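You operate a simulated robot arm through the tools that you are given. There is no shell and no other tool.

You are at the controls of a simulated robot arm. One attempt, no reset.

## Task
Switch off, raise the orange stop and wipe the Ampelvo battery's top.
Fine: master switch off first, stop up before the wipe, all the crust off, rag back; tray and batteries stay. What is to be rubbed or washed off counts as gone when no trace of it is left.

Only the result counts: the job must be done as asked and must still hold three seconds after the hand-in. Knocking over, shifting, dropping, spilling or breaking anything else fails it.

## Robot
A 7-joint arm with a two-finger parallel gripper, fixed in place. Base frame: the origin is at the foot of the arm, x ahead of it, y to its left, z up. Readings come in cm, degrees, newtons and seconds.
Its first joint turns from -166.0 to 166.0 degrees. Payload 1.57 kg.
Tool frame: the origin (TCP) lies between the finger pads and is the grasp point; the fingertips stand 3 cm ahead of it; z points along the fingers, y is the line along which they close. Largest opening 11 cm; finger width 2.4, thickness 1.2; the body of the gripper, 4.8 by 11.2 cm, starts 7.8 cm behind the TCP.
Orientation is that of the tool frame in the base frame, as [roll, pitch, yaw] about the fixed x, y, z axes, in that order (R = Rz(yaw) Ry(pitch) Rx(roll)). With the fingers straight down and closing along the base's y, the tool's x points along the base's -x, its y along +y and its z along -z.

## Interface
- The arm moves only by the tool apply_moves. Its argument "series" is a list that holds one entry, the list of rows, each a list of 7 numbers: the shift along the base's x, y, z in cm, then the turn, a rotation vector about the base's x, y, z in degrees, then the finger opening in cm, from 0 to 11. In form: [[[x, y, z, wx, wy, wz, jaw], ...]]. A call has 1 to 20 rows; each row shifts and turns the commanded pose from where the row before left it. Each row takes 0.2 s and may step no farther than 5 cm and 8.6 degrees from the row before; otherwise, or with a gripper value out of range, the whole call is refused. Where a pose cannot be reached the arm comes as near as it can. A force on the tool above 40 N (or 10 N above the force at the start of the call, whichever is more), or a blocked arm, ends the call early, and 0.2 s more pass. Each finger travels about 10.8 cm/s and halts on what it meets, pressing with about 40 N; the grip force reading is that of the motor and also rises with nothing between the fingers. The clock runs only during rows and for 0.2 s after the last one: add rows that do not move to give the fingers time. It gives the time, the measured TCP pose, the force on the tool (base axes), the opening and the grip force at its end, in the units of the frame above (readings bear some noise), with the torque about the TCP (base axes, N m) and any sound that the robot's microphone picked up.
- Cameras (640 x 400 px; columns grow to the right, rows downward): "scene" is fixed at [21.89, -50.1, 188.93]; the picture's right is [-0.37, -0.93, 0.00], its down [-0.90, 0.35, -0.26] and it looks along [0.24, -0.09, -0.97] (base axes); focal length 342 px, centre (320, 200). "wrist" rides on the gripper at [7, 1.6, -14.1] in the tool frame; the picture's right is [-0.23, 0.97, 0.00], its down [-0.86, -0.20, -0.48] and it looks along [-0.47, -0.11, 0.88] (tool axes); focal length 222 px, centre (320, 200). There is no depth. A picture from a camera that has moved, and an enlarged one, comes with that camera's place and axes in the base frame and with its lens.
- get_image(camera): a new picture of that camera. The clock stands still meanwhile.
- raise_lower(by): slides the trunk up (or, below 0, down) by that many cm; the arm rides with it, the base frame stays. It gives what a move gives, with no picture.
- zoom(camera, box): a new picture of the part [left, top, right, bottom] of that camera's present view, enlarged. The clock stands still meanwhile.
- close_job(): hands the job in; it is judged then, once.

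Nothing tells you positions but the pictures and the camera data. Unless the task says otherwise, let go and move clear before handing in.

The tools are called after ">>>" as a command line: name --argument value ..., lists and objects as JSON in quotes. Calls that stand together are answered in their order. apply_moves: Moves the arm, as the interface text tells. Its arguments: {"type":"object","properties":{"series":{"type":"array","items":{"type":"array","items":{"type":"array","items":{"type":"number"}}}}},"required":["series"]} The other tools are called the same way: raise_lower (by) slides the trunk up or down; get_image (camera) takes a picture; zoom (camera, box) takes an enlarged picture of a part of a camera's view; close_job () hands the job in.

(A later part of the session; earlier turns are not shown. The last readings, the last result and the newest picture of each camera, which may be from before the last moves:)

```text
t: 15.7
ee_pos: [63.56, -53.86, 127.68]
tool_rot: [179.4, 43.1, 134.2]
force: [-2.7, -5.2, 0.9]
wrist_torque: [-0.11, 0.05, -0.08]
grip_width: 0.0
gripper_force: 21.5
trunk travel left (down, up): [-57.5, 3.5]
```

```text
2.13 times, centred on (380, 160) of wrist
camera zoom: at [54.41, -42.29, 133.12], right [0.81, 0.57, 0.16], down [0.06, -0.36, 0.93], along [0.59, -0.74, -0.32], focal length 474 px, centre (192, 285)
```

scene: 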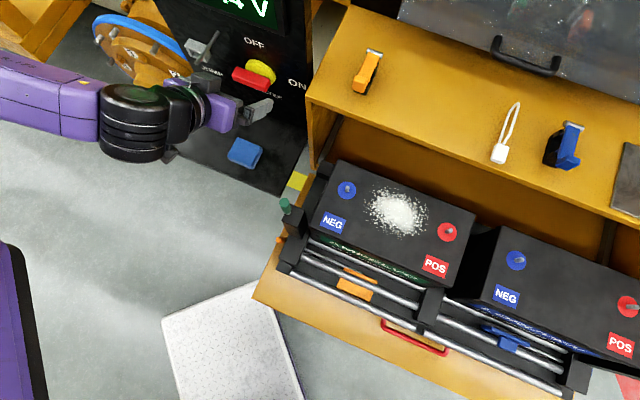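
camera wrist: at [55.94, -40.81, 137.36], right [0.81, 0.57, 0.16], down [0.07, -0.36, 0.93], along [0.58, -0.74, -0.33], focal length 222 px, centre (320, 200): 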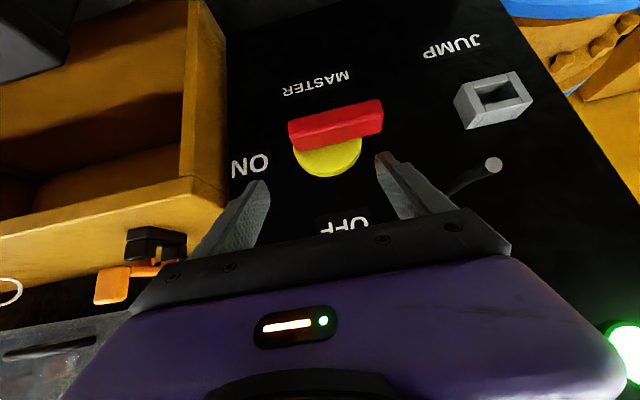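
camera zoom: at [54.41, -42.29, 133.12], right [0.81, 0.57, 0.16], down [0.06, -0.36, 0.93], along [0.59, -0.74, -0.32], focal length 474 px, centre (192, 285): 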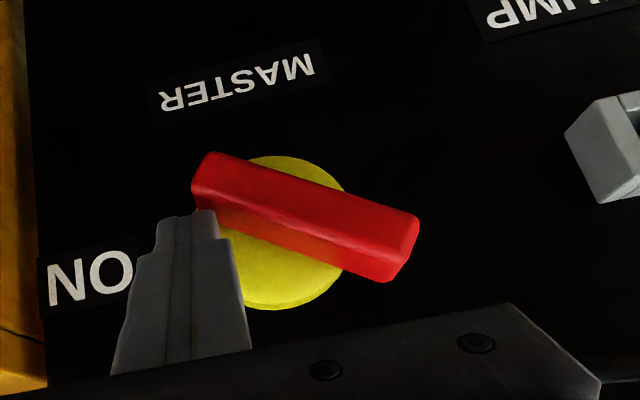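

The bar turns this way easily, and its long arm is swinging up towards OFF. I'll follow the arc with the fingertips.

>>> apply_moves --series '[[[0.16, 0.16, -0.28, 0, 0, 0, 0], [0.16, 0.16, -0.28, 0, 0, 0, 0], [0.14, 0.14, -0.25, 0, 0, 0, 0], [0.14, 0.14, -0.25, 0, 0, 0, 0], [0.12, 0.12, -0.15, 0, 0, 0, 0], [0.12, 0.12, -0.15, 0, 0, 0, 0], [0.14, 0.14, 0, 0, 0, 0, 0]]]'

>>> zoom --camera "wrist" --box '[230, 70, 530, 250]'

>>> zoom --camera "scene" --box '[175, 0, 315, 105]'

```text
t: 17.3
ee_pos: [64.49, -53.06, 126.47]
tool_rot: [179.6, 43.4, 134.3]
force: [-7.1, -12.9, 8.8]
wrist_torque: [-0.3, 0.09, -0.14]
grip_width: 0.03
gripper_force: 20.7
trunk travel left (down, up): [-57.5, 3.5]
```

```text
2.13 times, centred on (380, 160) of wrist
camera zoom: at [55.3, -41.43, 131.88], right [0.81, 0.56, 0.16], down [0.06, -0.35, 0.93], along [0.58, -0.75, -0.32], focal length 474 px, centre (192, 285)
```

zoom: 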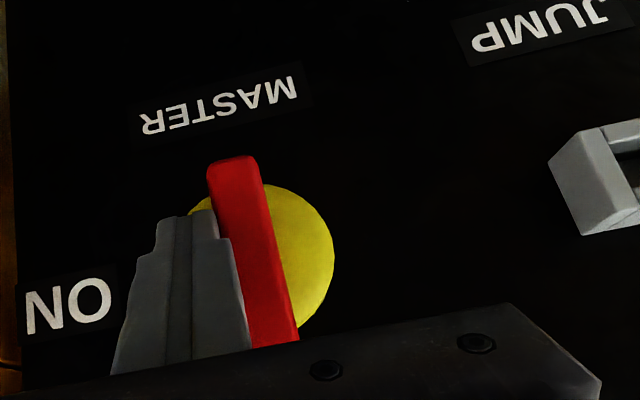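

```text
3.81 times, centred on (245, 52) of scene
camera zoom: at [21.89, -50.1, 188.93], right [-0.37, -0.93, 0.0], down [-0.9, 0.35, -0.26], along [0.24, -0.09, -0.97], focal length 1301 px, centre (606, 762)
```

zoom: 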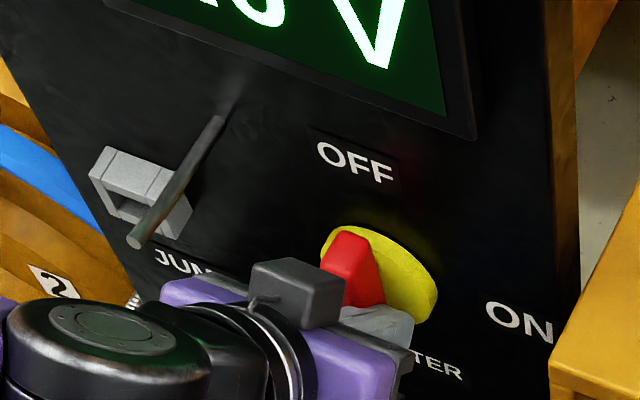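

>>> zoom --camera "scene" --box '[200, 0, 300, 75]'

>>> apply_moves --series '[[[0.12, 0.12, 0, 0, 0, 0, 0], [0.12, 0.12, 0, 0, 0, 0, 0]]]'

>>> zoom --camera "wrist" --box '[230, 70, 530, 250]'

>>> zoom --camera "scene" --box '[200, 0, 300, 75]'

```text
5.33 times, centred on (250, 38) of scene
camera zoom: at [21.89, -50.1, 188.93], right [-0.37, -0.93, 0.0], down [-0.9, 0.35, -0.26], along [0.24, -0.09, -0.97], focal length 1822 px, centre (693, 1067)
```

zoom: 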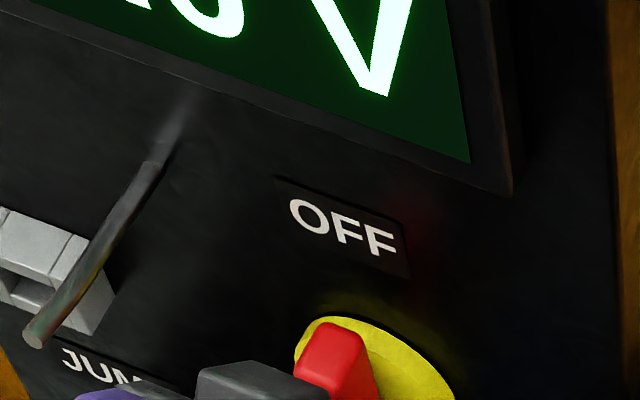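

```text
t: 17.9
ee_pos: [64.55, -53.05, 126.4]
tool_rot: [179.8, 43.3, 134.1]
force: [-15.2, -24.8, 9.4]
wrist_torque: [-0.52, 0.27, -0.21]
grip_width: 0.0
gripper_force: 21.1
trunk travel left (down, up): [-57.5, 3.5]
```

```text
2.13 times, centred on (380, 160) of wrist
camera zoom: at [55.36, -41.36, 131.87], right [0.81, 0.56, 0.16], down [0.06, -0.35, 0.93], along [0.58, -0.75, -0.32], focal length 474 px, centre (192, 285)
```

zoom: 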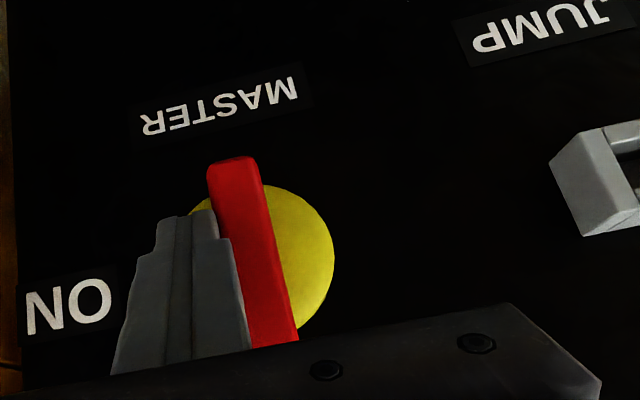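

```text
5.33 times, centred on (250, 38) of scene
camera zoom: at [21.89, -50.1, 188.93], right [-0.37, -0.93, 0.0], down [-0.9, 0.35, -0.26], along [0.24, -0.09, -0.97], focal length 1822 px, centre (693, 1067)
```

zoom: 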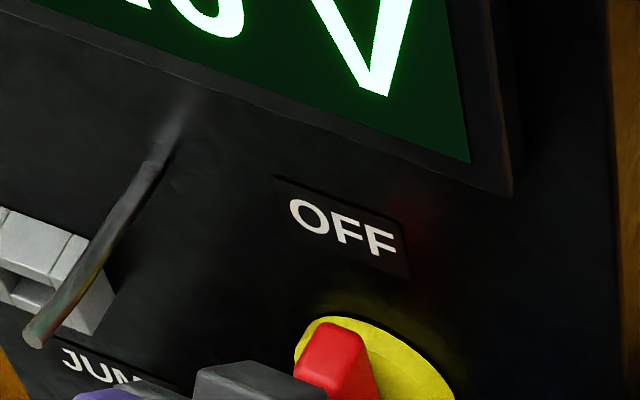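

The bar now stands vertical against its end stop, pointing at OFF, and the display has changed, so the master switch is off. I'll release the side pressure and retreat along the finger axis.

>>> apply_moves --series '[[[-0.35, -0.35, 0, 0, 0, 0, 0], [-0.7, 0.7, 1.1, 0, 0, 0, 0], [-1.4, 1.4, 2.1, 0, 0, 0, 0], [-1.4, 1.4, 2.1, 0, 0, 0, 0], [-1.4, 1.4, 2.1, 0, 0, 0, 0], [-1.4, 1.4, 2.1, 0, 0, 0, 0], [-1.4, 1.4, 2.1, 0, 0, 0, 0]]]'

>>> get_image --camera "scene"

>>> get_image --camera "wrist"

```text
t: 19.5
ee_pos: [56.4, -45.59, 136.37]
tool_rot: [-178.9, 41.3, 135.2]
force: [0.5, -0.6, -0.2]
wrist_torque: [0.0, 0.0, -0.02]
grip_width: 0.0
gripper_force: 21.4
trunk travel left (down, up): [-57.5, 3.5]
```

```text
taken
```

scene: 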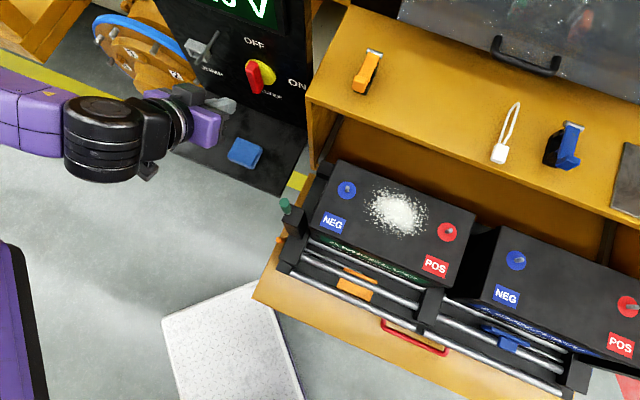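

```text
taken
camera wrist: at [47.53, -33.94, 142.4], right [0.82, 0.56, 0.14], down [0.1, -0.37, 0.93], along [0.57, -0.74, -0.35], focal length 222 px, centre (320, 200)
```

wrist: 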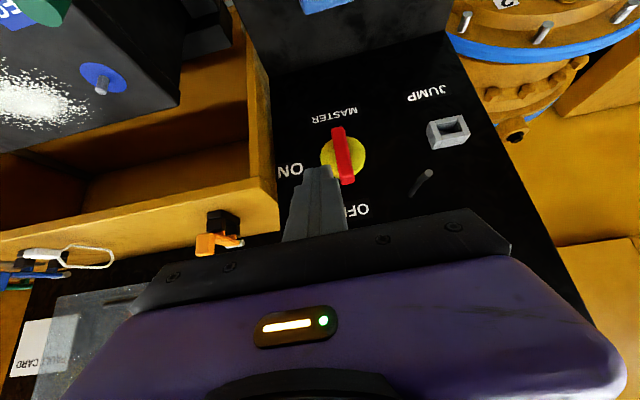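

The switch points to OFF. Next I'll move out to open space and lower the trunk, so the gripper can tilt more when it works low at the tray.

>>> apply_moves --series '[[[-3, 3, 0.5, 0, 0, 0, 0], [-3, 3, 0.5, 0, 0, 0, 0], [-3, 3, 0, 0, 0, 0, 0], [-2, 2, 0, 0, 0, 0, 0]]]'

>>> raise_lower --by -10

>>> get_image --camera "scene"

```text
t: 20.5
ee_pos: [52.65, -35.89, 135.52]
tool_rot: [179.3, 35.9, 146.0]
force: [0.2, 0.1, 0.3]
wrist_torque: [0.0, 0.02, -0.02]
grip_width: 0.03
gripper_force: 21.6
trunk travel left (down, up): [-57.5, 3.5]
stopped in row 4: the arm was blocked; the commanded pose is now the measured one
```

```text
t: 21.8
ee_pos: [52.72, -35.85, 125.58]
tool_rot: [179.4, 35.9, 145.9]
force: [-1.5, -0.1, 0.5]
wrist_torque: [0.0, 0.0, 0.04]
grip_width: 0.01
gripper_force: 21.4
trunk travel left (down, up): [-47.5, 13.5]
```

```text
taken
```

scene: 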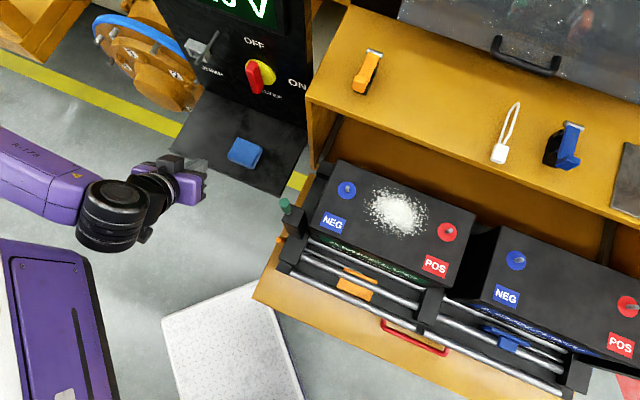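

>>> apply_moves --series '[[[0, 0, 0, 4, 5.9, -2.2, 0], [0, 0, 0, 4, 5.9, -2.2, 0], [0, 0, 0, 4, 5.9, -2.2, 0], [0, 0, 0, 4, 5.9, -2.2, 0], [0, 0, 0, 4, 5.9, -2.2, 0]]]'

>>> get_image --camera "scene"

>>> get_image --camera "wrist"

```text
t: 23.0
ee_pos: [52.82, -35.97, 125.77]
tool_rot: [-177.6, 0.7, 135.4]
force: [0.1, 1.2, -0.1]
wrist_torque: [-0.02, -0.03, 0.01]
grip_width: 0.01
gripper_force: 21.4
trunk travel left (down, up): [-47.5, 13.5]
```

```text
taken
```

scene: 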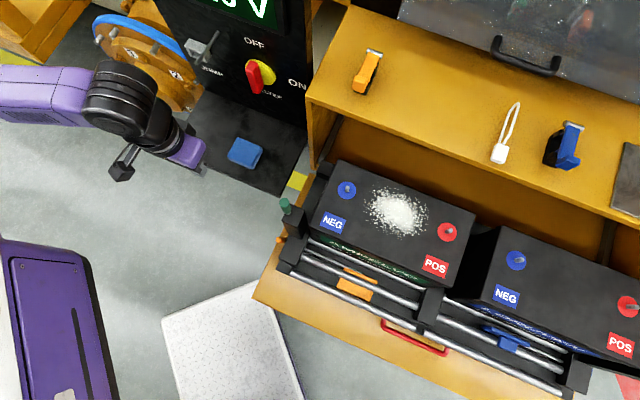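

```text
taken
camera wrist: at [49.3, -29.26, 139.6], right [0.84, 0.53, -0.04], down [0.48, -0.72, 0.5], along [0.24, -0.44, -0.87], focal length 222 px, centre (320, 200)
```

wrist: 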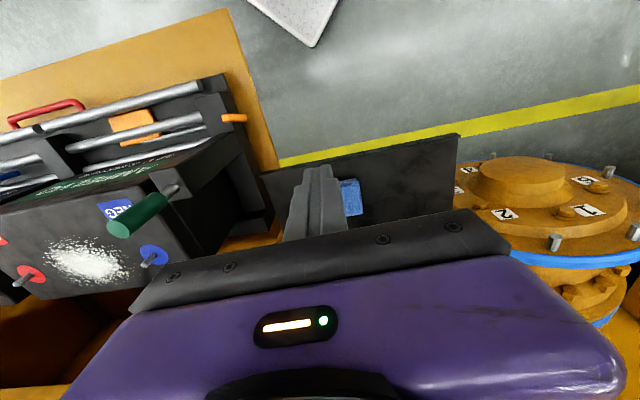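

>>> zoom --camera "wrist" --box '[80, 70, 300, 250]'

```text
2.22 times, centred on (190, 160) of wrist
camera zoom: at [49.3, -29.26, 139.6], right [0.84, 0.53, -0.04], down [0.48, -0.72, 0.5], along [0.24, -0.44, -0.87], focal length 494 px, centre (609, 289)
```

zoom: 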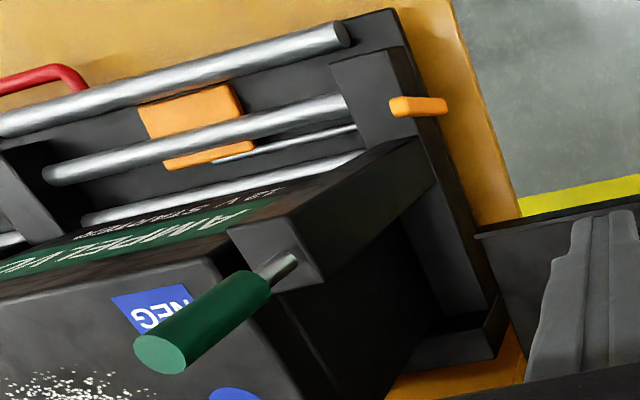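

The lever stands vertical at u≈4.7, n≈-58.5, z 92–100, just outside the tray wall (u≈6.4), with the tall green-knob post behind it. I'll tilt the gripper sideways so its body leans left, clear of the post, and check that.

>>> apply_moves --series '[[[0, 0, 0, -5.6, 5.6, 0, 0], [0, 0, 0, -5.6, 5.6, 0, 0], [0, 0, 0, -5.6, 5.6, 0, 0], [0, 0, 0, -5.6, 5.6, 0, 0], [0, 0, 0, -5.6, 5.6, 0, 0]]]'

>>> get_image --camera "scene"

>>> get_image --camera "wrist"

```text
t: 24.2
ee_pos: [52.66, -35.91, 125.71]
tool_rot: [-137.9, 0.4, 135.9]
force: [-0.5, -0.1, 0.1]
wrist_torque: [0.02, -0.05, 0.04]
grip_width: 0.02
gripper_force: 21.8
trunk travel left (down, up): [-47.5, 13.5]
```

```text
taken
```

scene: 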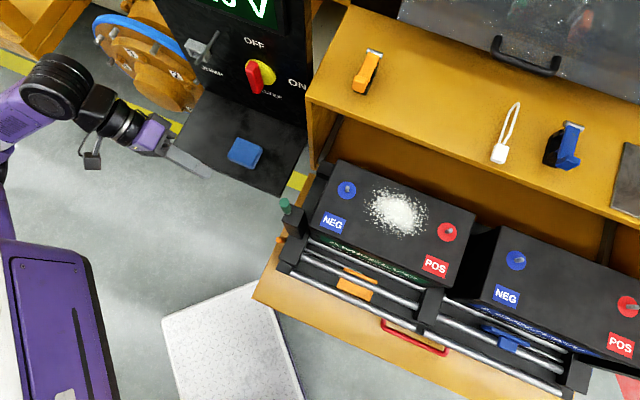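

```text
taken
camera wrist: at [55.14, -23.35, 134.92], right [0.67, 0.36, -0.65], down [0.73, -0.47, 0.49], along [-0.13, -0.81, -0.58], focal length 222 px, centre (320, 200)
```

wrist: 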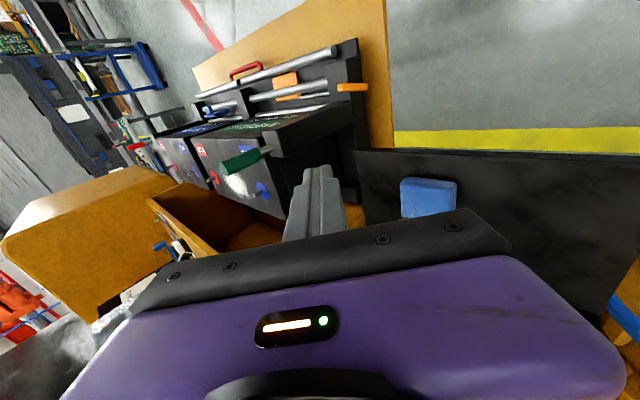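

>>> apply_moves --series '[[[-2.4, -0.1, -2.6, 0, 0, 0, 0], [-2.4, -0.1, -2.6, 0, 0, 0, 0], [-2.4, -0.2, -2.6, 0, 0, 0, 0], [-2.4, -0.2, -2.6, 0, 0, 0, 0], [-2.4, -0.2, -2.6, 0, 0, 0, 0], [-2.4, -0.2, -2.6, 0, 0, 0, 0], [-2.4, -0.2, -2.6, 0, 0, 0, 0], [-2.4, -0.2, -2.6, 0, 0, 0, 0], [0, 0, -1.5, 0, 0, 0, 0]]]'

>>> get_image --camera "scene"

>>> get_image --camera "wrist"

```text
t: 26.2
ee_pos: [33.52, -37.23, 103.37]
tool_rot: [-138.0, 0.3, 135.9]
force: [0.2, 0.0, 0.1]
wrist_torque: [0.01, -0.01, 0.04]
grip_width: 0.02
gripper_force: 21.5
trunk travel left (down, up): [-47.5, 13.5]
```

```text
taken
```

scene: 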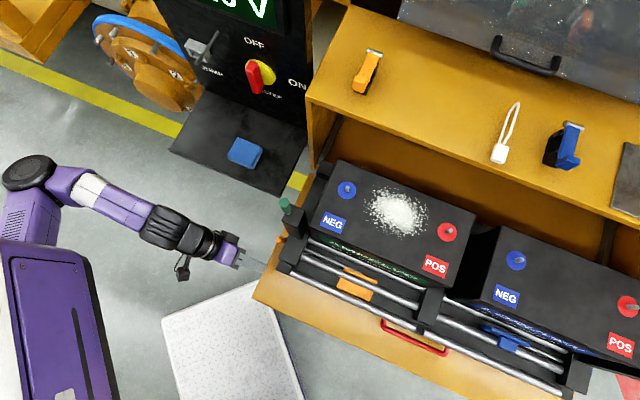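

```text
taken
camera wrist: at [35.97, -24.67, 112.58], right [0.67, 0.36, -0.65], down [0.73, -0.47, 0.49], along [-0.13, -0.81, -0.58], focal length 222 px, centre (320, 200)
```

wrist: 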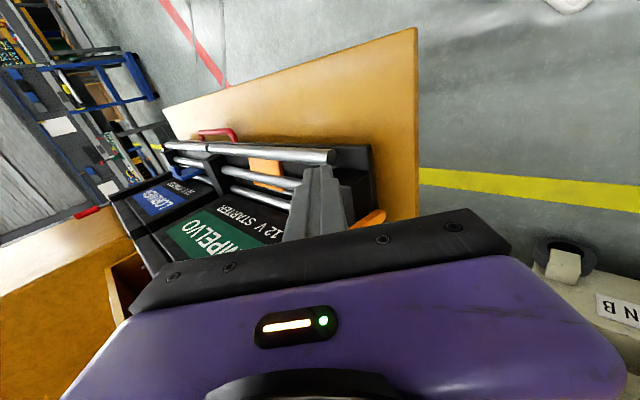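

>>> zoom --camera "wrist" --box '[250, 120, 430, 240]'

>>> zoom --camera "scene" --box '[225, 195, 345, 285]'

```text
3.33 times, centred on (340, 180) of wrist
camera zoom: at [35.97, -24.67, 112.58], right [0.67, 0.36, -0.65], down [0.73, -0.47, 0.49], along [-0.13, -0.81, -0.58], focal length 740 px, centre (253, 267)
```

zoom: 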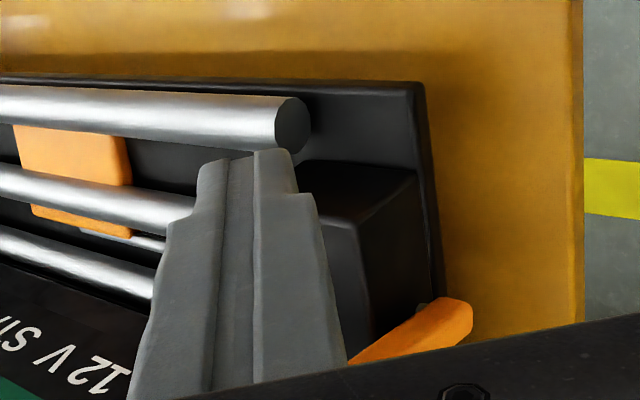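

```text
4.44 times, centred on (285, 240) of scene
camera zoom: at [21.89, -50.1, 188.93], right [-0.37, -0.93, 0.0], down [-0.9, 0.35, -0.26], along [0.24, -0.09, -0.97], focal length 1518 px, centre (476, 22)
```

zoom: 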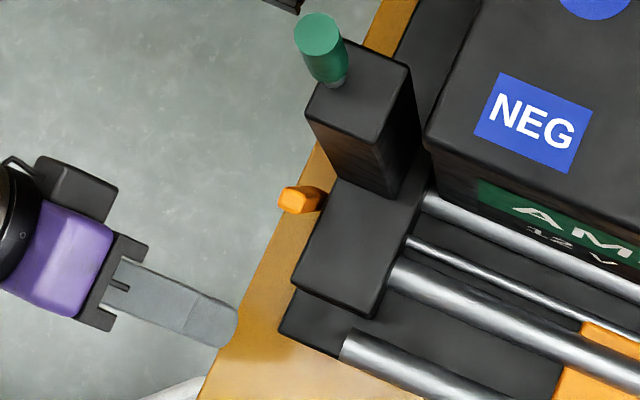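

>>> apply_moves --series '[[[-0.14, -0.14, -1.2, 0, 0, 0, 0], [0, 0, -1.2, 0, 0, 0, 0], [1.5, -1.5, 0, 0, 0, 0, 0], [1.5, -1.5, 0, 0, 0, 0, 0], [1.0, -1.0, 0, 0, 0, 0, 0]]]'

>>> zoom --camera "scene" --box '[235, 195, 345, 285]'

>>> zoom --camera "wrist" --box '[250, 120, 430, 240]'

```text
t: 27.4
ee_pos: [37.4, -41.55, 101.04]
tool_rot: [-138.0, 0.3, 135.9]
force: [-0.7, 0.1, 0.4]
wrist_torque: [0.0, -0.02, -0.01]
grip_width: 0.01
gripper_force: 21.6
trunk travel left (down, up): [-47.5, 13.5]
```

```text
4.44 times, centred on (290, 240) of scene
camera zoom: at [21.89, -50.1, 188.93], right [-0.37, -0.93, 0.0], down [-0.9, 0.35, -0.26], along [0.24, -0.09, -0.97], focal length 1518 px, centre (453, 22)
```

zoom: 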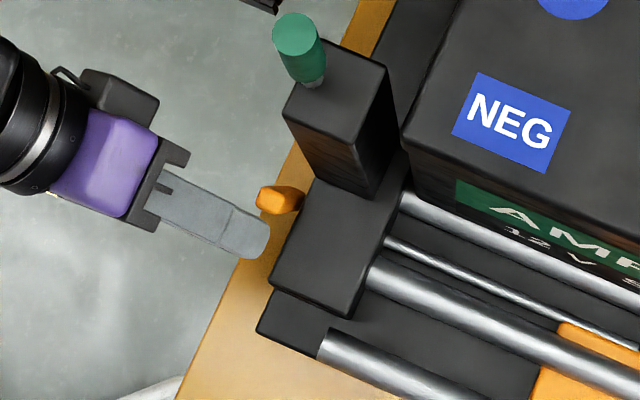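

```text
3.33 times, centred on (340, 180) of wrist
camera zoom: at [39.83, -28.99, 110.26], right [0.67, 0.36, -0.65], down [0.73, -0.47, 0.49], along [-0.13, -0.81, -0.58], focal length 740 px, centre (253, 267)
```

zoom: 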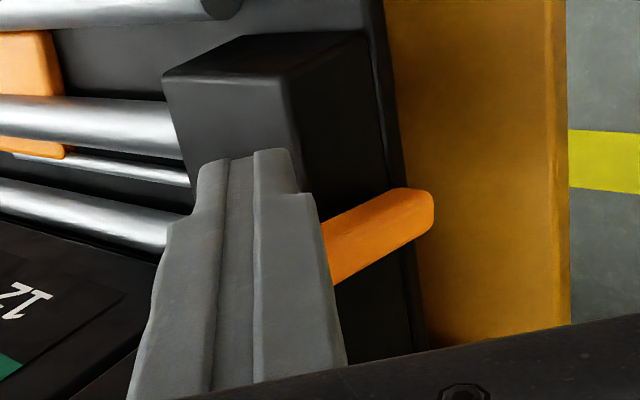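

The fingertip is right in front of the lever and clear of the wall. I'll push it rearward along its arc in small steps.

>>> apply_moves --series '[[[0.71, -0.71, -0.1, 0, 0, 0, 0], [0.6, -0.6, -0.2, 0, 0, 0, 0], [0.57, -0.57, -0.3, 0, 0, 0, 0], [0.57, -0.57, -0.3, 0, 0, 0, 0], [0.5, -0.5, -0.3, 0, 0, 0, 0]]]'

>>> zoom --camera "scene" --box '[235, 195, 395, 315]'

>>> zoom --camera "wrist" --box '[250, 120, 430, 240]'

```text
t: 28.6
ee_pos: [40.35, -44.52, 99.87]
tool_rot: [-138.0, 0.3, 135.9]
force: [-0.7, 0.4, 1.3]
wrist_torque: [-0.01, 0.05, 0.0]
grip_width: 0.0
gripper_force: 21.6
trunk travel left (down, up): [-47.5, 13.5]
```

```text
3.33 times, centred on (315, 255) of scene
camera zoom: at [21.89, -50.1, 188.93], right [-0.37, -0.93, 0.0], down [-0.9, 0.35, -0.26], along [0.24, -0.09, -0.97], focal length 1138 px, centre (337, 17)
```

zoom: 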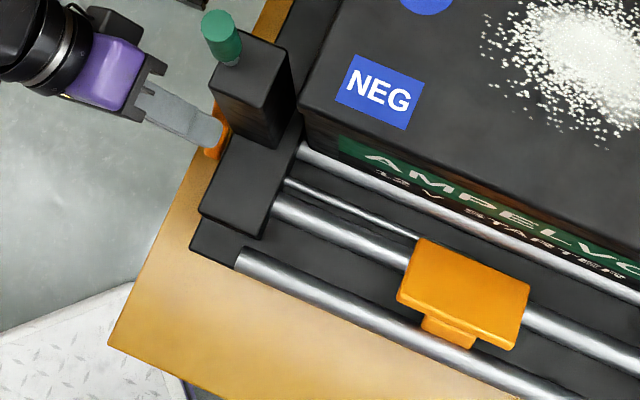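

```text
3.33 times, centred on (340, 180) of wrist
camera zoom: at [42.73, -31.92, 109.1], right [0.67, 0.36, -0.65], down [0.73, -0.47, 0.49], along [-0.13, -0.81, -0.58], focal length 740 px, centre (253, 267)
```

zoom: 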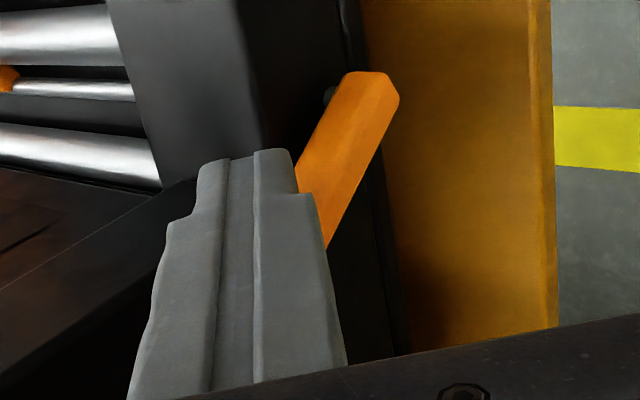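

The flap is rising as the lever goes back. I'll continue along the arc down to horizontal.

>>> apply_moves --series '[[[0.44, -0.44, -0.48, 0, 0, 0, 0], [0.44, -0.44, -0.48, 0, 0, 0, 0], [0.44, -0.44, -0.48, 0, 0, 0, 0], [0.23, -0.23, -0.6, 0, 0, 0, 0], [0.23, -0.23, -0.6, 0, 0, 0, 0]]]'

>>> zoom --camera "scene" --box '[235, 195, 395, 315]'

>>> zoom --camera "wrist" --box '[250, 120, 430, 240]'

```text
t: 29.8
ee_pos: [42.07, -46.31, 97.21]
tool_rot: [-138.0, 0.3, 136.0]
force: [-0.1, 0.4, -0.7]
wrist_torque: [0.02, 0.01, 0.01]
grip_width: 0.01
gripper_force: 21.1
trunk travel left (down, up): [-47.5, 13.5]
```

```text
3.33 times, centred on (315, 255) of scene
camera zoom: at [21.89, -50.1, 188.93], right [-0.37, -0.93, 0.0], down [-0.9, 0.35, -0.26], along [0.24, -0.09, -0.97], focal length 1138 px, centre (337, 17)
```

zoom: 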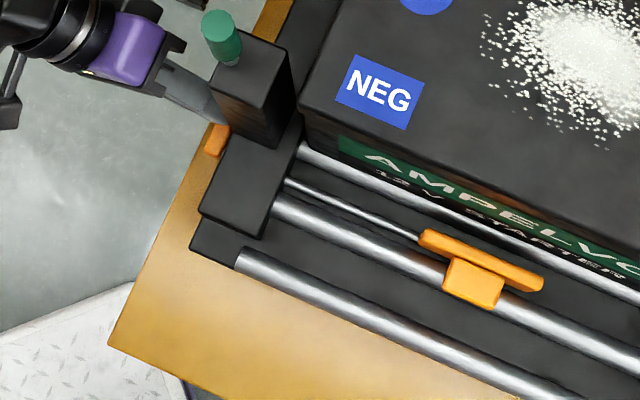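

```text
3.33 times, centred on (340, 180) of wrist
camera zoom: at [44.52, -33.64, 106.46], right [0.67, 0.36, -0.65], down [0.73, -0.47, 0.49], along [-0.13, -0.81, -0.58], focal length 740 px, centre (253, 267)
```

zoom: 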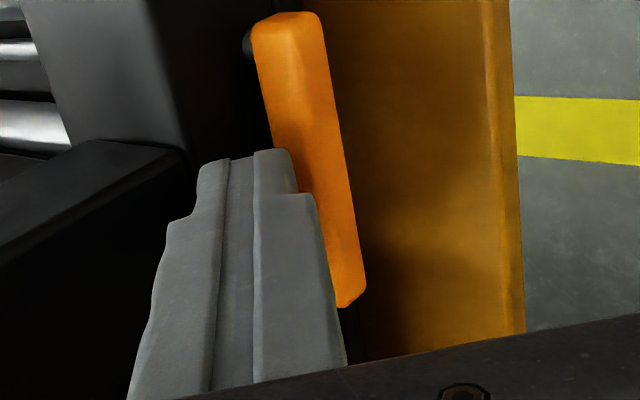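

>>> apply_moves --series '[[[0.07, -0.07, -0.35, 0, 0, 0, 0], [0.07, -0.07, -0.35, 0, 0, 0, 0], [0, 0, -0.3, 0, 0, 0, 0]]]'

>>> zoom --camera "scene" --box '[325, 245, 389, 293]'

>>> zoom --camera "wrist" --box '[250, 120, 430, 240]'

```text
t: 30.6
ee_pos: [42.36, -46.24, 96.4]
tool_rot: [-137.9, 0.4, 136.1]
force: [2.9, 4.3, 18.5]
wrist_torque: [0.05, 0.18, -0.04]
grip_width: 0.01
gripper_force: 21.0
trunk travel left (down, up): [-47.5, 13.5]
```

```text
8.33 times, centred on (357, 269) of scene
camera zoom: at [21.89, -50.1, 188.93], right [-0.37, -0.93, 0.0], down [-0.9, 0.35, -0.26], along [0.24, -0.09, -0.97], focal length 2846 px, centre (12, -375)
```

zoom: 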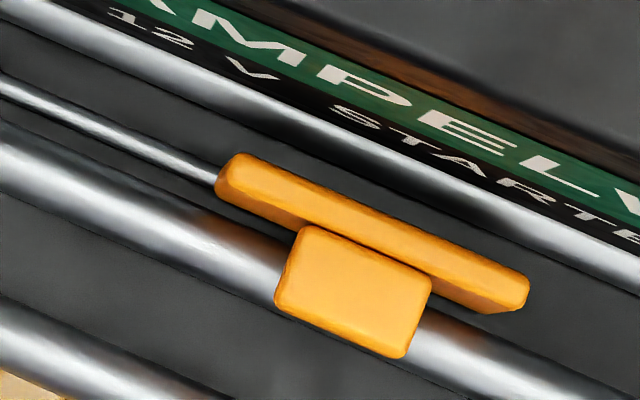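

```text
3.33 times, centred on (340, 180) of wrist
camera zoom: at [44.77, -33.72, 105.62], right [0.67, 0.36, -0.65], down [0.73, -0.47, 0.5], along [-0.13, -0.81, -0.57], focal length 740 px, centre (253, 267)
```

zoom: 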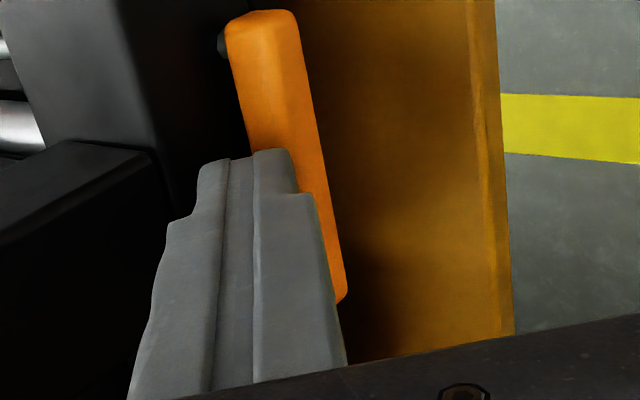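

The stop is fully up against its limit. I'll retract along the finger axis and check that it stays up.

>>> apply_moves --series '[[[0, 0, 0.5, 0, 0, 0, 0], [0.9, 0.9, 1.5, 0, 0, 0, 0], [1.4, 1.4, 2.2, 0, 0, 0, 0], [1.4, 1.4, 2.2, 0, 0, 0, 0], [1.4, 1.4, 2.2, 0, 0, 0, 0], [1.4, 1.4, 2.2, 0, 0, 0, 0], [1.4, 1.4, 2.2, 0, 0, 0, 0]]]'

>>> get_image --camera "scene"

>>> get_image --camera "wrist"

```text
t: 32.2
ee_pos: [50.16, -38.44, 109.11]
tool_rot: [-138.1, 0.3, 135.8]
force: [-0.5, -0.3, -0.4]
wrist_torque: [-0.01, -0.02, -0.02]
grip_width: 0.0
gripper_force: 21.3
trunk travel left (down, up): [-47.5, 13.5]
```

```text
taken
```

scene: 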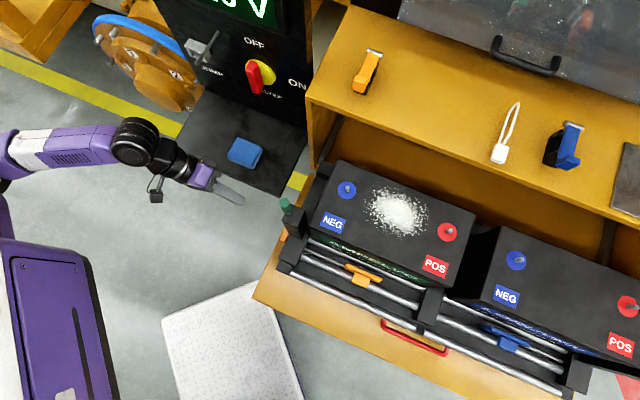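

```text
taken
camera wrist: at [52.59, -25.85, 118.49], right [0.67, 0.36, -0.65], down [0.73, -0.47, 0.49], along [-0.13, -0.81, -0.58], focal length 222 px, centre (320, 200)
```

wrist: 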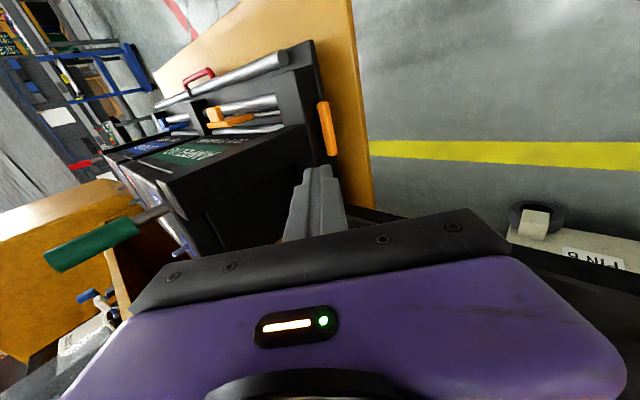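

The stop stays up. Next is the rag on the shelf, with its top centre around (61.7,-44.2,106.4): I'll rise, bring the tool back upright with a 20° lean away from the panel's peg, and open the fingers.

>>> apply_moves --series '[[[0.5, 0.2, 2.2, 4.95, -4.95, 0, 0], [0.9, 0, 2.2, 4.95, -4.95, 0, 0], [0.9, 0, 2.2, 4.95, -4.95, 0, 4], [0.9, -0.2, 2.2, 4.95, -4.95, 0, 8], [0.9, -0.2, 2.2, 4.95, -4.95, 0, 11], [0.9, -0.2, 2.2, 4.95, -4.95, 0, 11], [0.9, -1.0, 0, -4.7, -4.7, 0, 11], [0.9, -1.0, 0, -4.7, -4.7, 0, 11], [0.9, -1.0, 0, -4.7, -4.7, 0, 11]]]'

>>> get_image --camera "wrist"

>>> get_image --camera "scene"

```text
t: 34.2
ee_pos: [57.87, -41.92, 122.35]
tool_rot: [-179.7, 20.7, 135.5]
force: [-0.1, -0.4, -0.4]
wrist_torque: [-0.02, -0.04, 0.03]
grip_width: 11.0
gripper_force: 0.0
trunk travel left (down, up): [-47.5, 13.5]
```

```text
taken
camera wrist: at [50.92, -32.62, 132.93], right [0.83, 0.55, 0.08], down [0.31, -0.58, 0.75], along [0.46, -0.6, -0.65], focal length 222 px, centre (320, 200)
```

wrist: 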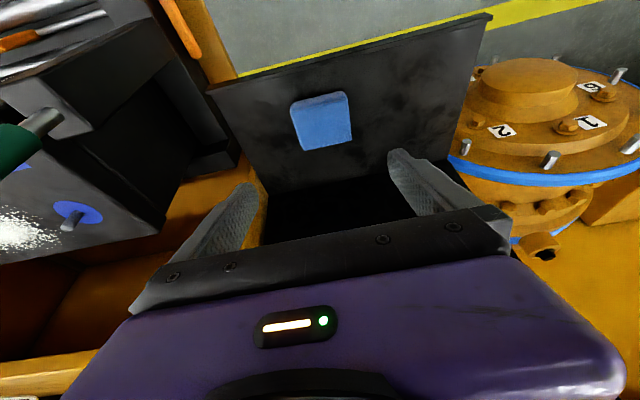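

```text
taken
```

scene: 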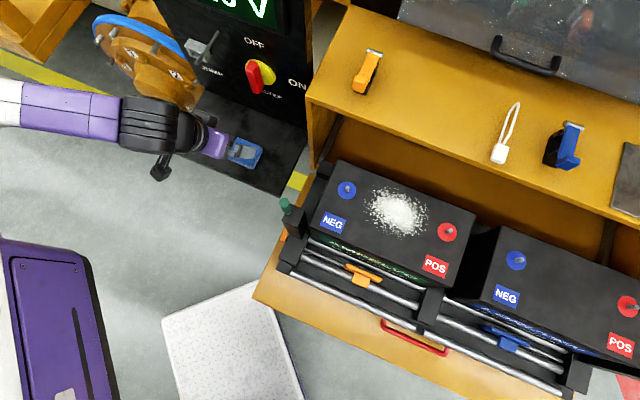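

>>> zoom --camera "wrist" --box '[250, 70, 410, 180]'

>>> zoom --camera "scene" --box '[200, 115, 290, 185]'

```text
3.64 times, centred on (330, 125) of wrist
camera zoom: at [50.92, -32.62, 132.93], right [0.83, 0.55, 0.08], down [0.31, -0.58, 0.75], along [0.46, -0.6, -0.65], focal length 808 px, centre (284, 473)
```

zoom: 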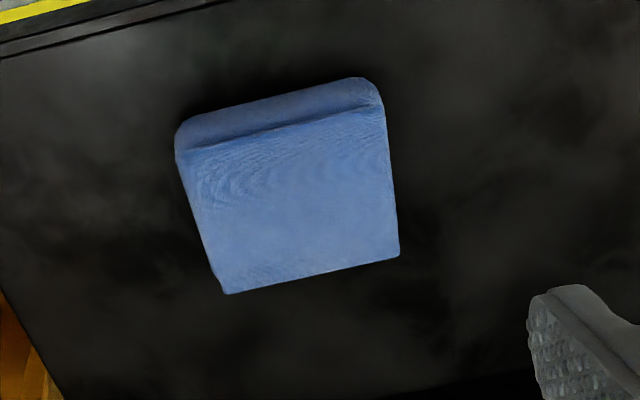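

```text
5.71 times, centred on (245, 150) of scene
camera zoom: at [21.89, -50.1, 188.93], right [-0.37, -0.93, 0.0], down [-0.9, 0.35, -0.26], along [0.24, -0.09, -0.97], focal length 1952 px, centre (749, 486)
```

zoom: 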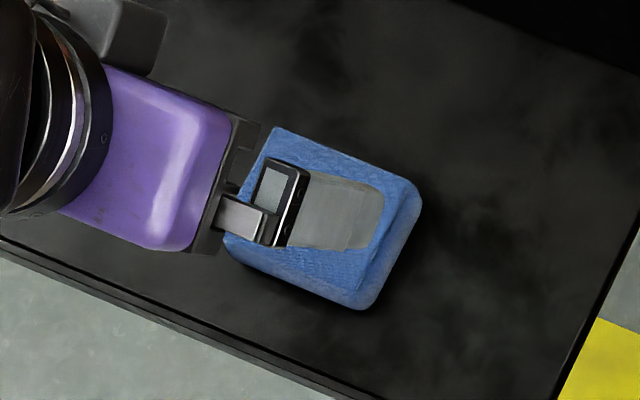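

The rag measures about 6.8 cm (u) by 6 cm (n) and 2 cm thick, centred at (62.0,-44.5) on the shelf at z≈104.2. I'll descend over it with the fingers straddling it.

>>> apply_moves --series '[[[0.85, -0.47, -3, 0, 0, 0, 11], [0.85, -0.47, -3, 0, 0, 0, 11], [0.85, -0.47, -3, 0, 0, 0, 11], [0.85, -0.47, -3, 0, 0, 0, 11]]]'

>>> get_image --camera "wrist"

>>> zoom --camera "scene" --box '[180, 95, 300, 185]'

```text
t: 35.2
ee_pos: [61.26, -43.71, 110.32]
tool_rot: [-179.9, 20.9, 135.5]
force: [0.6, 0.7, 0.6]
wrist_torque: [0.0, 0.0, -0.02]
grip_width: 11.02
gripper_force: 0.0
trunk travel left (down, up): [-47.5, 13.5]
```

```text
taken
camera wrist: at [54.16, -34.4, 120.89], right [0.83, 0.55, 0.08], down [0.31, -0.58, 0.75], along [0.46, -0.6, -0.66], focal length 222 px, centre (320, 200)
```

wrist: 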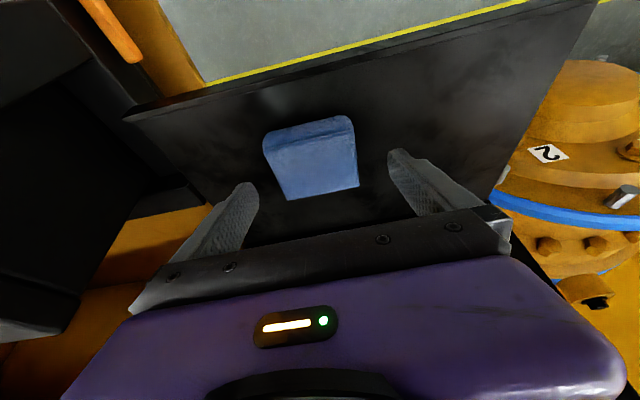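

```text
4.44 times, centred on (240, 140) of scene
camera zoom: at [21.89, -50.1, 188.93], right [-0.37, -0.93, 0.0], down [-0.9, 0.35, -0.26], along [0.24, -0.09, -0.97], focal length 1518 px, centre (676, 467)
```

zoom: 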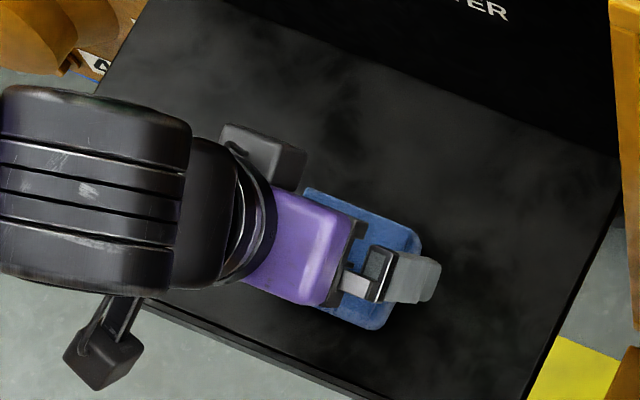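

>>> apply_moves --series '[[[0, 0, -1.2, 0, 0, 0, 11], [0, 0, -1.0, 0, 0, 0, 11], [0, 0, 0, 0, 0, 0, 11]]]'

>>> zoom --camera "wrist" --box '[200, 90, 440, 250]'

```text
t: 36.0
ee_pos: [61.27, -43.65, 108.0]
tool_rot: [-179.8, 20.8, 135.5]
force: [-0.2, 0.5, 0.0]
wrist_torque: [-0.01, 0.02, 0.02]
grip_width: 11.0
gripper_force: 0.0
trunk travel left (down, up): [-47.5, 13.5]
```

```text
2.50 times, centred on (320, 170) of wrist
camera zoom: at [54.22, -34.38, 118.73], right [0.83, 0.54, 0.08], down [0.31, -0.58, 0.75], along [0.45, -0.6, -0.66], focal length 555 px, centre (320, 275)
```

zoom: 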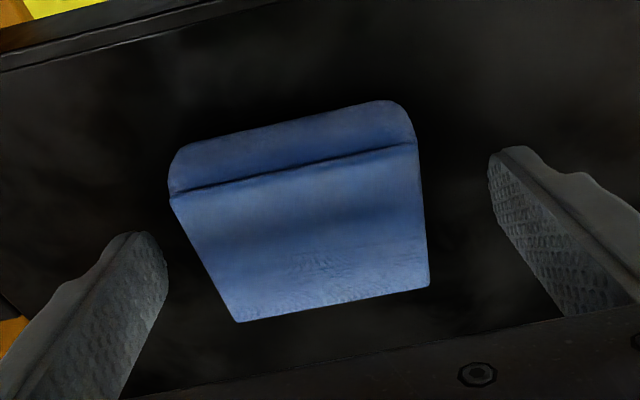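

>>> apply_moves --series '[[[0, 0, 0, 0, 0, 0, 7], [0, 0, 0, 0, 0, 0, 6], [0, 0, 0, 0, 0, 0, 5.5], [0, 0, 0, 0, 0, 0, 5.5]]]'

>>> zoom --camera "wrist" --box '[200, 90, 440, 250]'

```text
t: 37.0
ee_pos: [61.22, -43.74, 108.11]
tool_rot: [-179.9, 20.9, 135.5]
force: [0.1, -1.3, 0.6]
wrist_torque: [-0.06, 0.02, -0.01]
grip_width: 7.39
gripper_force: 39.7
trunk travel left (down, up): [-47.5, 13.5]
```

```text
2.50 times, centred on (320, 170) of wrist
camera zoom: at [54.22, -34.38, 118.75], right [0.83, 0.55, 0.08], down [0.31, -0.58, 0.75], along [0.46, -0.6, -0.66], focal length 555 px, centre (320, 275)
```

zoom: 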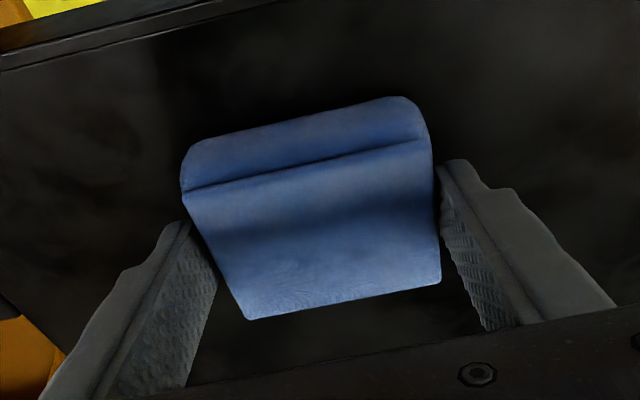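

>>> apply_moves --series '[[[0, 0, 1, 0, 0, 0, 5.5], [0, 0, 2, 0, 0, 0, 5.5], [0, 0, 2, 0, 0, 0, 5.5]]]'

>>> zoom --camera "wrist" --box '[200, 90, 440, 250]'

>>> zoom --camera "scene" --box '[180, 95, 300, 185]'

```text
t: 37.8
ee_pos: [61.27, -43.64, 113.04]
tool_rot: [-179.9, 20.7, 135.5]
force: [0.3, 0.4, 0.0]
wrist_torque: [0.02, -0.01, 0.0]
grip_width: 7.36
gripper_force: 40.3
trunk travel left (down, up): [-47.5, 13.5]
```

```text
2.50 times, centred on (320, 170) of wrist
camera zoom: at [54.31, -34.39, 123.78], right [0.83, 0.55, 0.08], down [0.31, -0.58, 0.75], along [0.45, -0.6, -0.66], focal length 555 px, centre (320, 275)
```

zoom: 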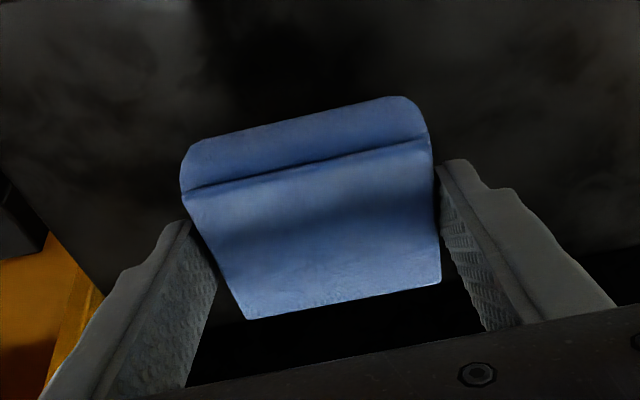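

```text
4.44 times, centred on (240, 140) of scene
camera zoom: at [21.89, -50.1, 188.93], right [-0.37, -0.93, 0.0], down [-0.9, 0.35, -0.26], along [0.24, -0.09, -0.97], focal length 1518 px, centre (676, 467)
```

zoom: 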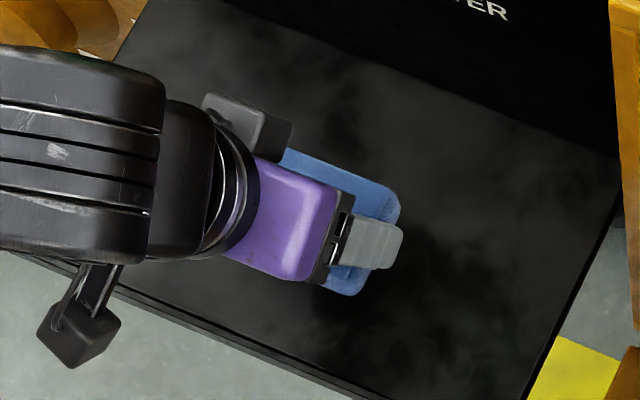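

The rag is held flat, with its underside about 3.9 cm below the TCP. I'll zoom in on the crust to map its extent before wiping.

>>> zoom --camera "scene" --box '[310, 155, 490, 290]'

>>> zoom --camera "scene" --box '[350, 175, 446, 247]'

```text
2.96 times, centred on (400, 222) of scene
camera zoom: at [21.89, -50.1, 188.93], right [-0.37, -0.93, 0.0], down [-0.9, 0.35, -0.26], along [0.24, -0.09, -0.97], focal length 1012 px, centre (83, 133)
```

zoom: 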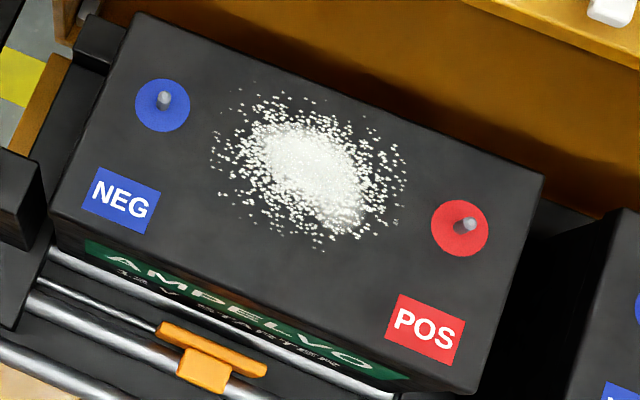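

```text
5.56 times, centred on (398, 211) of scene
camera zoom: at [21.89, -50.1, 188.93], right [-0.37, -0.93, 0.0], down [-0.9, 0.35, -0.26], along [0.24, -0.09, -0.97], focal length 1898 px, centre (-113, 139)
```

zoom: 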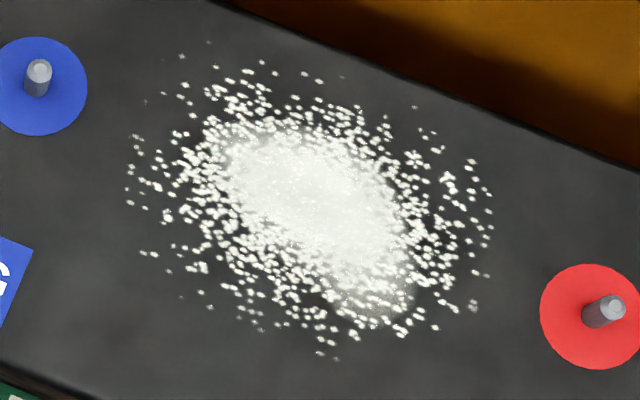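

The crust covers about u 20.8–35.7 and n -78.3 to -67.3, between the two terminals. I'll carry the rag over at height, planning strokes along the rollers' axis (u) so the battery isn't pushed to roll.

>>> apply_moves --series '[[[0, 0, 4, 0, 0, 0, 5.5], [0, 0, 4, 0, 0, 0, 5.5], [-1, -1, 4, 0, 0, 0, 5.5], [-3, -2.6, 2, 0, 0, 0, 5.5], [-3.3, -2.9, 0, 0, 0, 0, 5.5], [-3.3, -2.9, 0, 0, 0, 0, 5.5], [-3.3, -2.9, 0, 0, 0, 0, 5.5], [-3.3, -2.9, 0, 0, 0, 0, 5.5], [-3.3, -2.9, 0, 0, 0, 0, 5.5], [-3.3, -2.9, 0, 0, 0, 0, 5.5], [-3.3, -2.9, 0, 0, 0, 0, 5.5]]]'

>>> get_image --camera "wrist"

>>> get_image --camera "scene"

```text
t: 40.2
ee_pos: [34.43, -67.71, 127.17]
tool_rot: [-179.8, 20.7, 135.9]
force: [-0.3, 0.2, 0.1]
wrist_torque: [-0.02, 0.01, -0.04]
grip_width: 7.39
gripper_force: 40.7
trunk travel left (down, up): [-47.5, 13.5]
```

```text
taken
camera wrist: at [27.46, -58.44, 137.75], right [0.83, 0.55, 0.08], down [0.32, -0.58, 0.75], along [0.46, -0.6, -0.66], focal length 222 px, centre (320, 200)
```

wrist: 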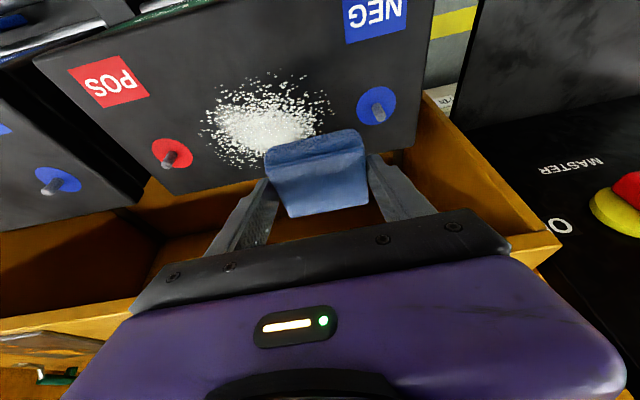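

```text
taken
```

scene: 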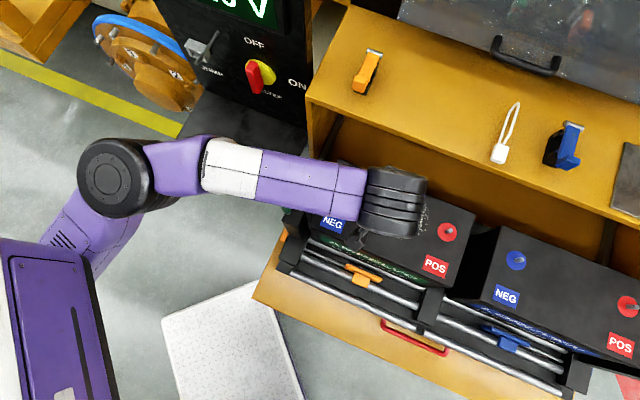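

>>> apply_moves --series '[[[-0.2, -0.2, -3, 0, 0, 0, 5.5], [0, 0, -3, 0, 0, 0, 5.5], [0, 0, -0.8, 0, 0, 0, 5.5]]]'

>>> get_image --camera "wrist"

```text
t: 41.0
ee_pos: [34.13, -68.04, 120.17]
tool_rot: [-179.9, 20.8, 135.5]
force: [-0.5, -0.6, -0.9]
wrist_torque: [0.01, 0.0, -0.02]
grip_width: 7.37
gripper_force: 39.8
trunk travel left (down, up): [-47.5, 13.5]
```

```text
taken
camera wrist: at [27.14, -58.69, 130.93], right [0.83, 0.54, 0.08], down [0.31, -0.58, 0.75], along [0.46, -0.6, -0.66], focal length 222 px, centre (320, 200)
```

wrist: 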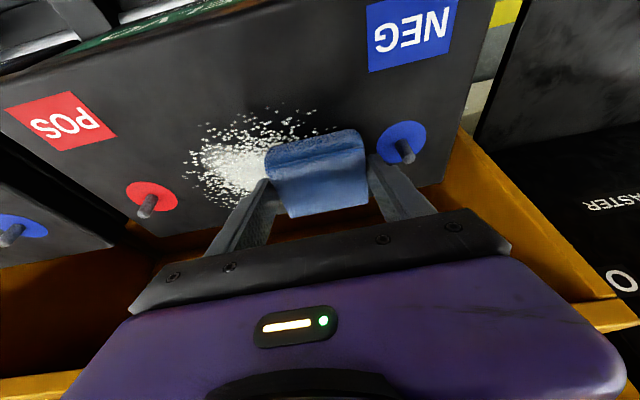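

>>> apply_moves --series '[[[0, 0, -0.3, 0, 0, 0, 5.5], [0, 0, -0.3, 0, 0, 0, 5.5], [0, 0, -0.2, 0, 0, 0, 5.5]]]'

```text
t: 41.8
ee_pos: [34.07, -67.84, 119.67]
tool_rot: [-179.8, 20.9, 135.5]
force: [-1.3, -1.3, 4.0]
wrist_torque: [0.05, -0.04, -0.05]
grip_width: 7.38
gripper_force: 40.0
trunk travel left (down, up): [-47.5, 13.5]
```

Contact at about 4 N with the battery top. First stroke along u.

>>> apply_moves --series '[[[-0.57, -0.57, 0, 0, 0, 0, 5.5], [-0.57, -0.57, 0, 0, 0, 0, 5.5], [-0.57, -0.57, 0, 0, 0, 0, 5.5], [-0.57, -0.57, 0, 0, 0, 0, 5.5], [-0.57, -0.57, 0, 0, 0, 0, 5.5], [-0.57, -0.57, 0, 0, 0, 0, 5.5], [-0.57, -0.57, 0, 0, 0, 0, 5.5], [-0.57, -0.57, 0, 0, 0, 0, 5.5], [-0.57, -0.57, 0, 0, 0, 0, 5.5], [-0.57, -0.57, 0, 0, 0, 0, 5.5], [-0.5, -0.5, 0, 0, 0, 0, 5.5]]]'

>>> get_image --camera "wrist"

```text
t: 44.2
ee_pos: [27.86, -73.99, 119.67]
tool_rot: [-179.8, 20.8, 135.4]
force: [1.4, 1.0, 6.3]
wrist_torque: [0.13, -0.11, 0.02]
grip_width: 7.37
gripper_force: 40.3
trunk travel left (down, up): [-47.5, 13.5]
```

```text
taken
camera wrist: at [20.84, -64.73, 130.22], right [0.83, 0.55, 0.08], down [0.31, -0.58, 0.75], along [0.46, -0.6, -0.66], focal length 222 px, centre (320, 200)
```

wrist: 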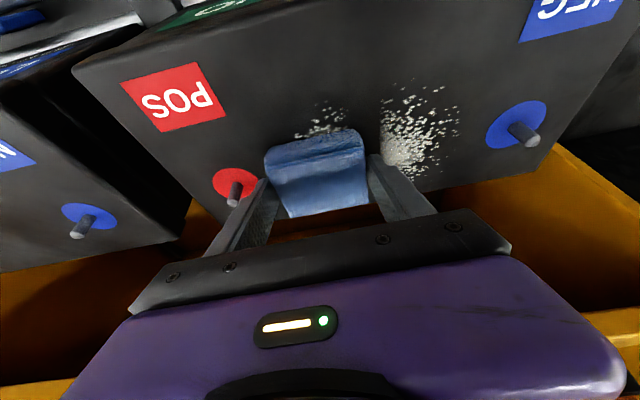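

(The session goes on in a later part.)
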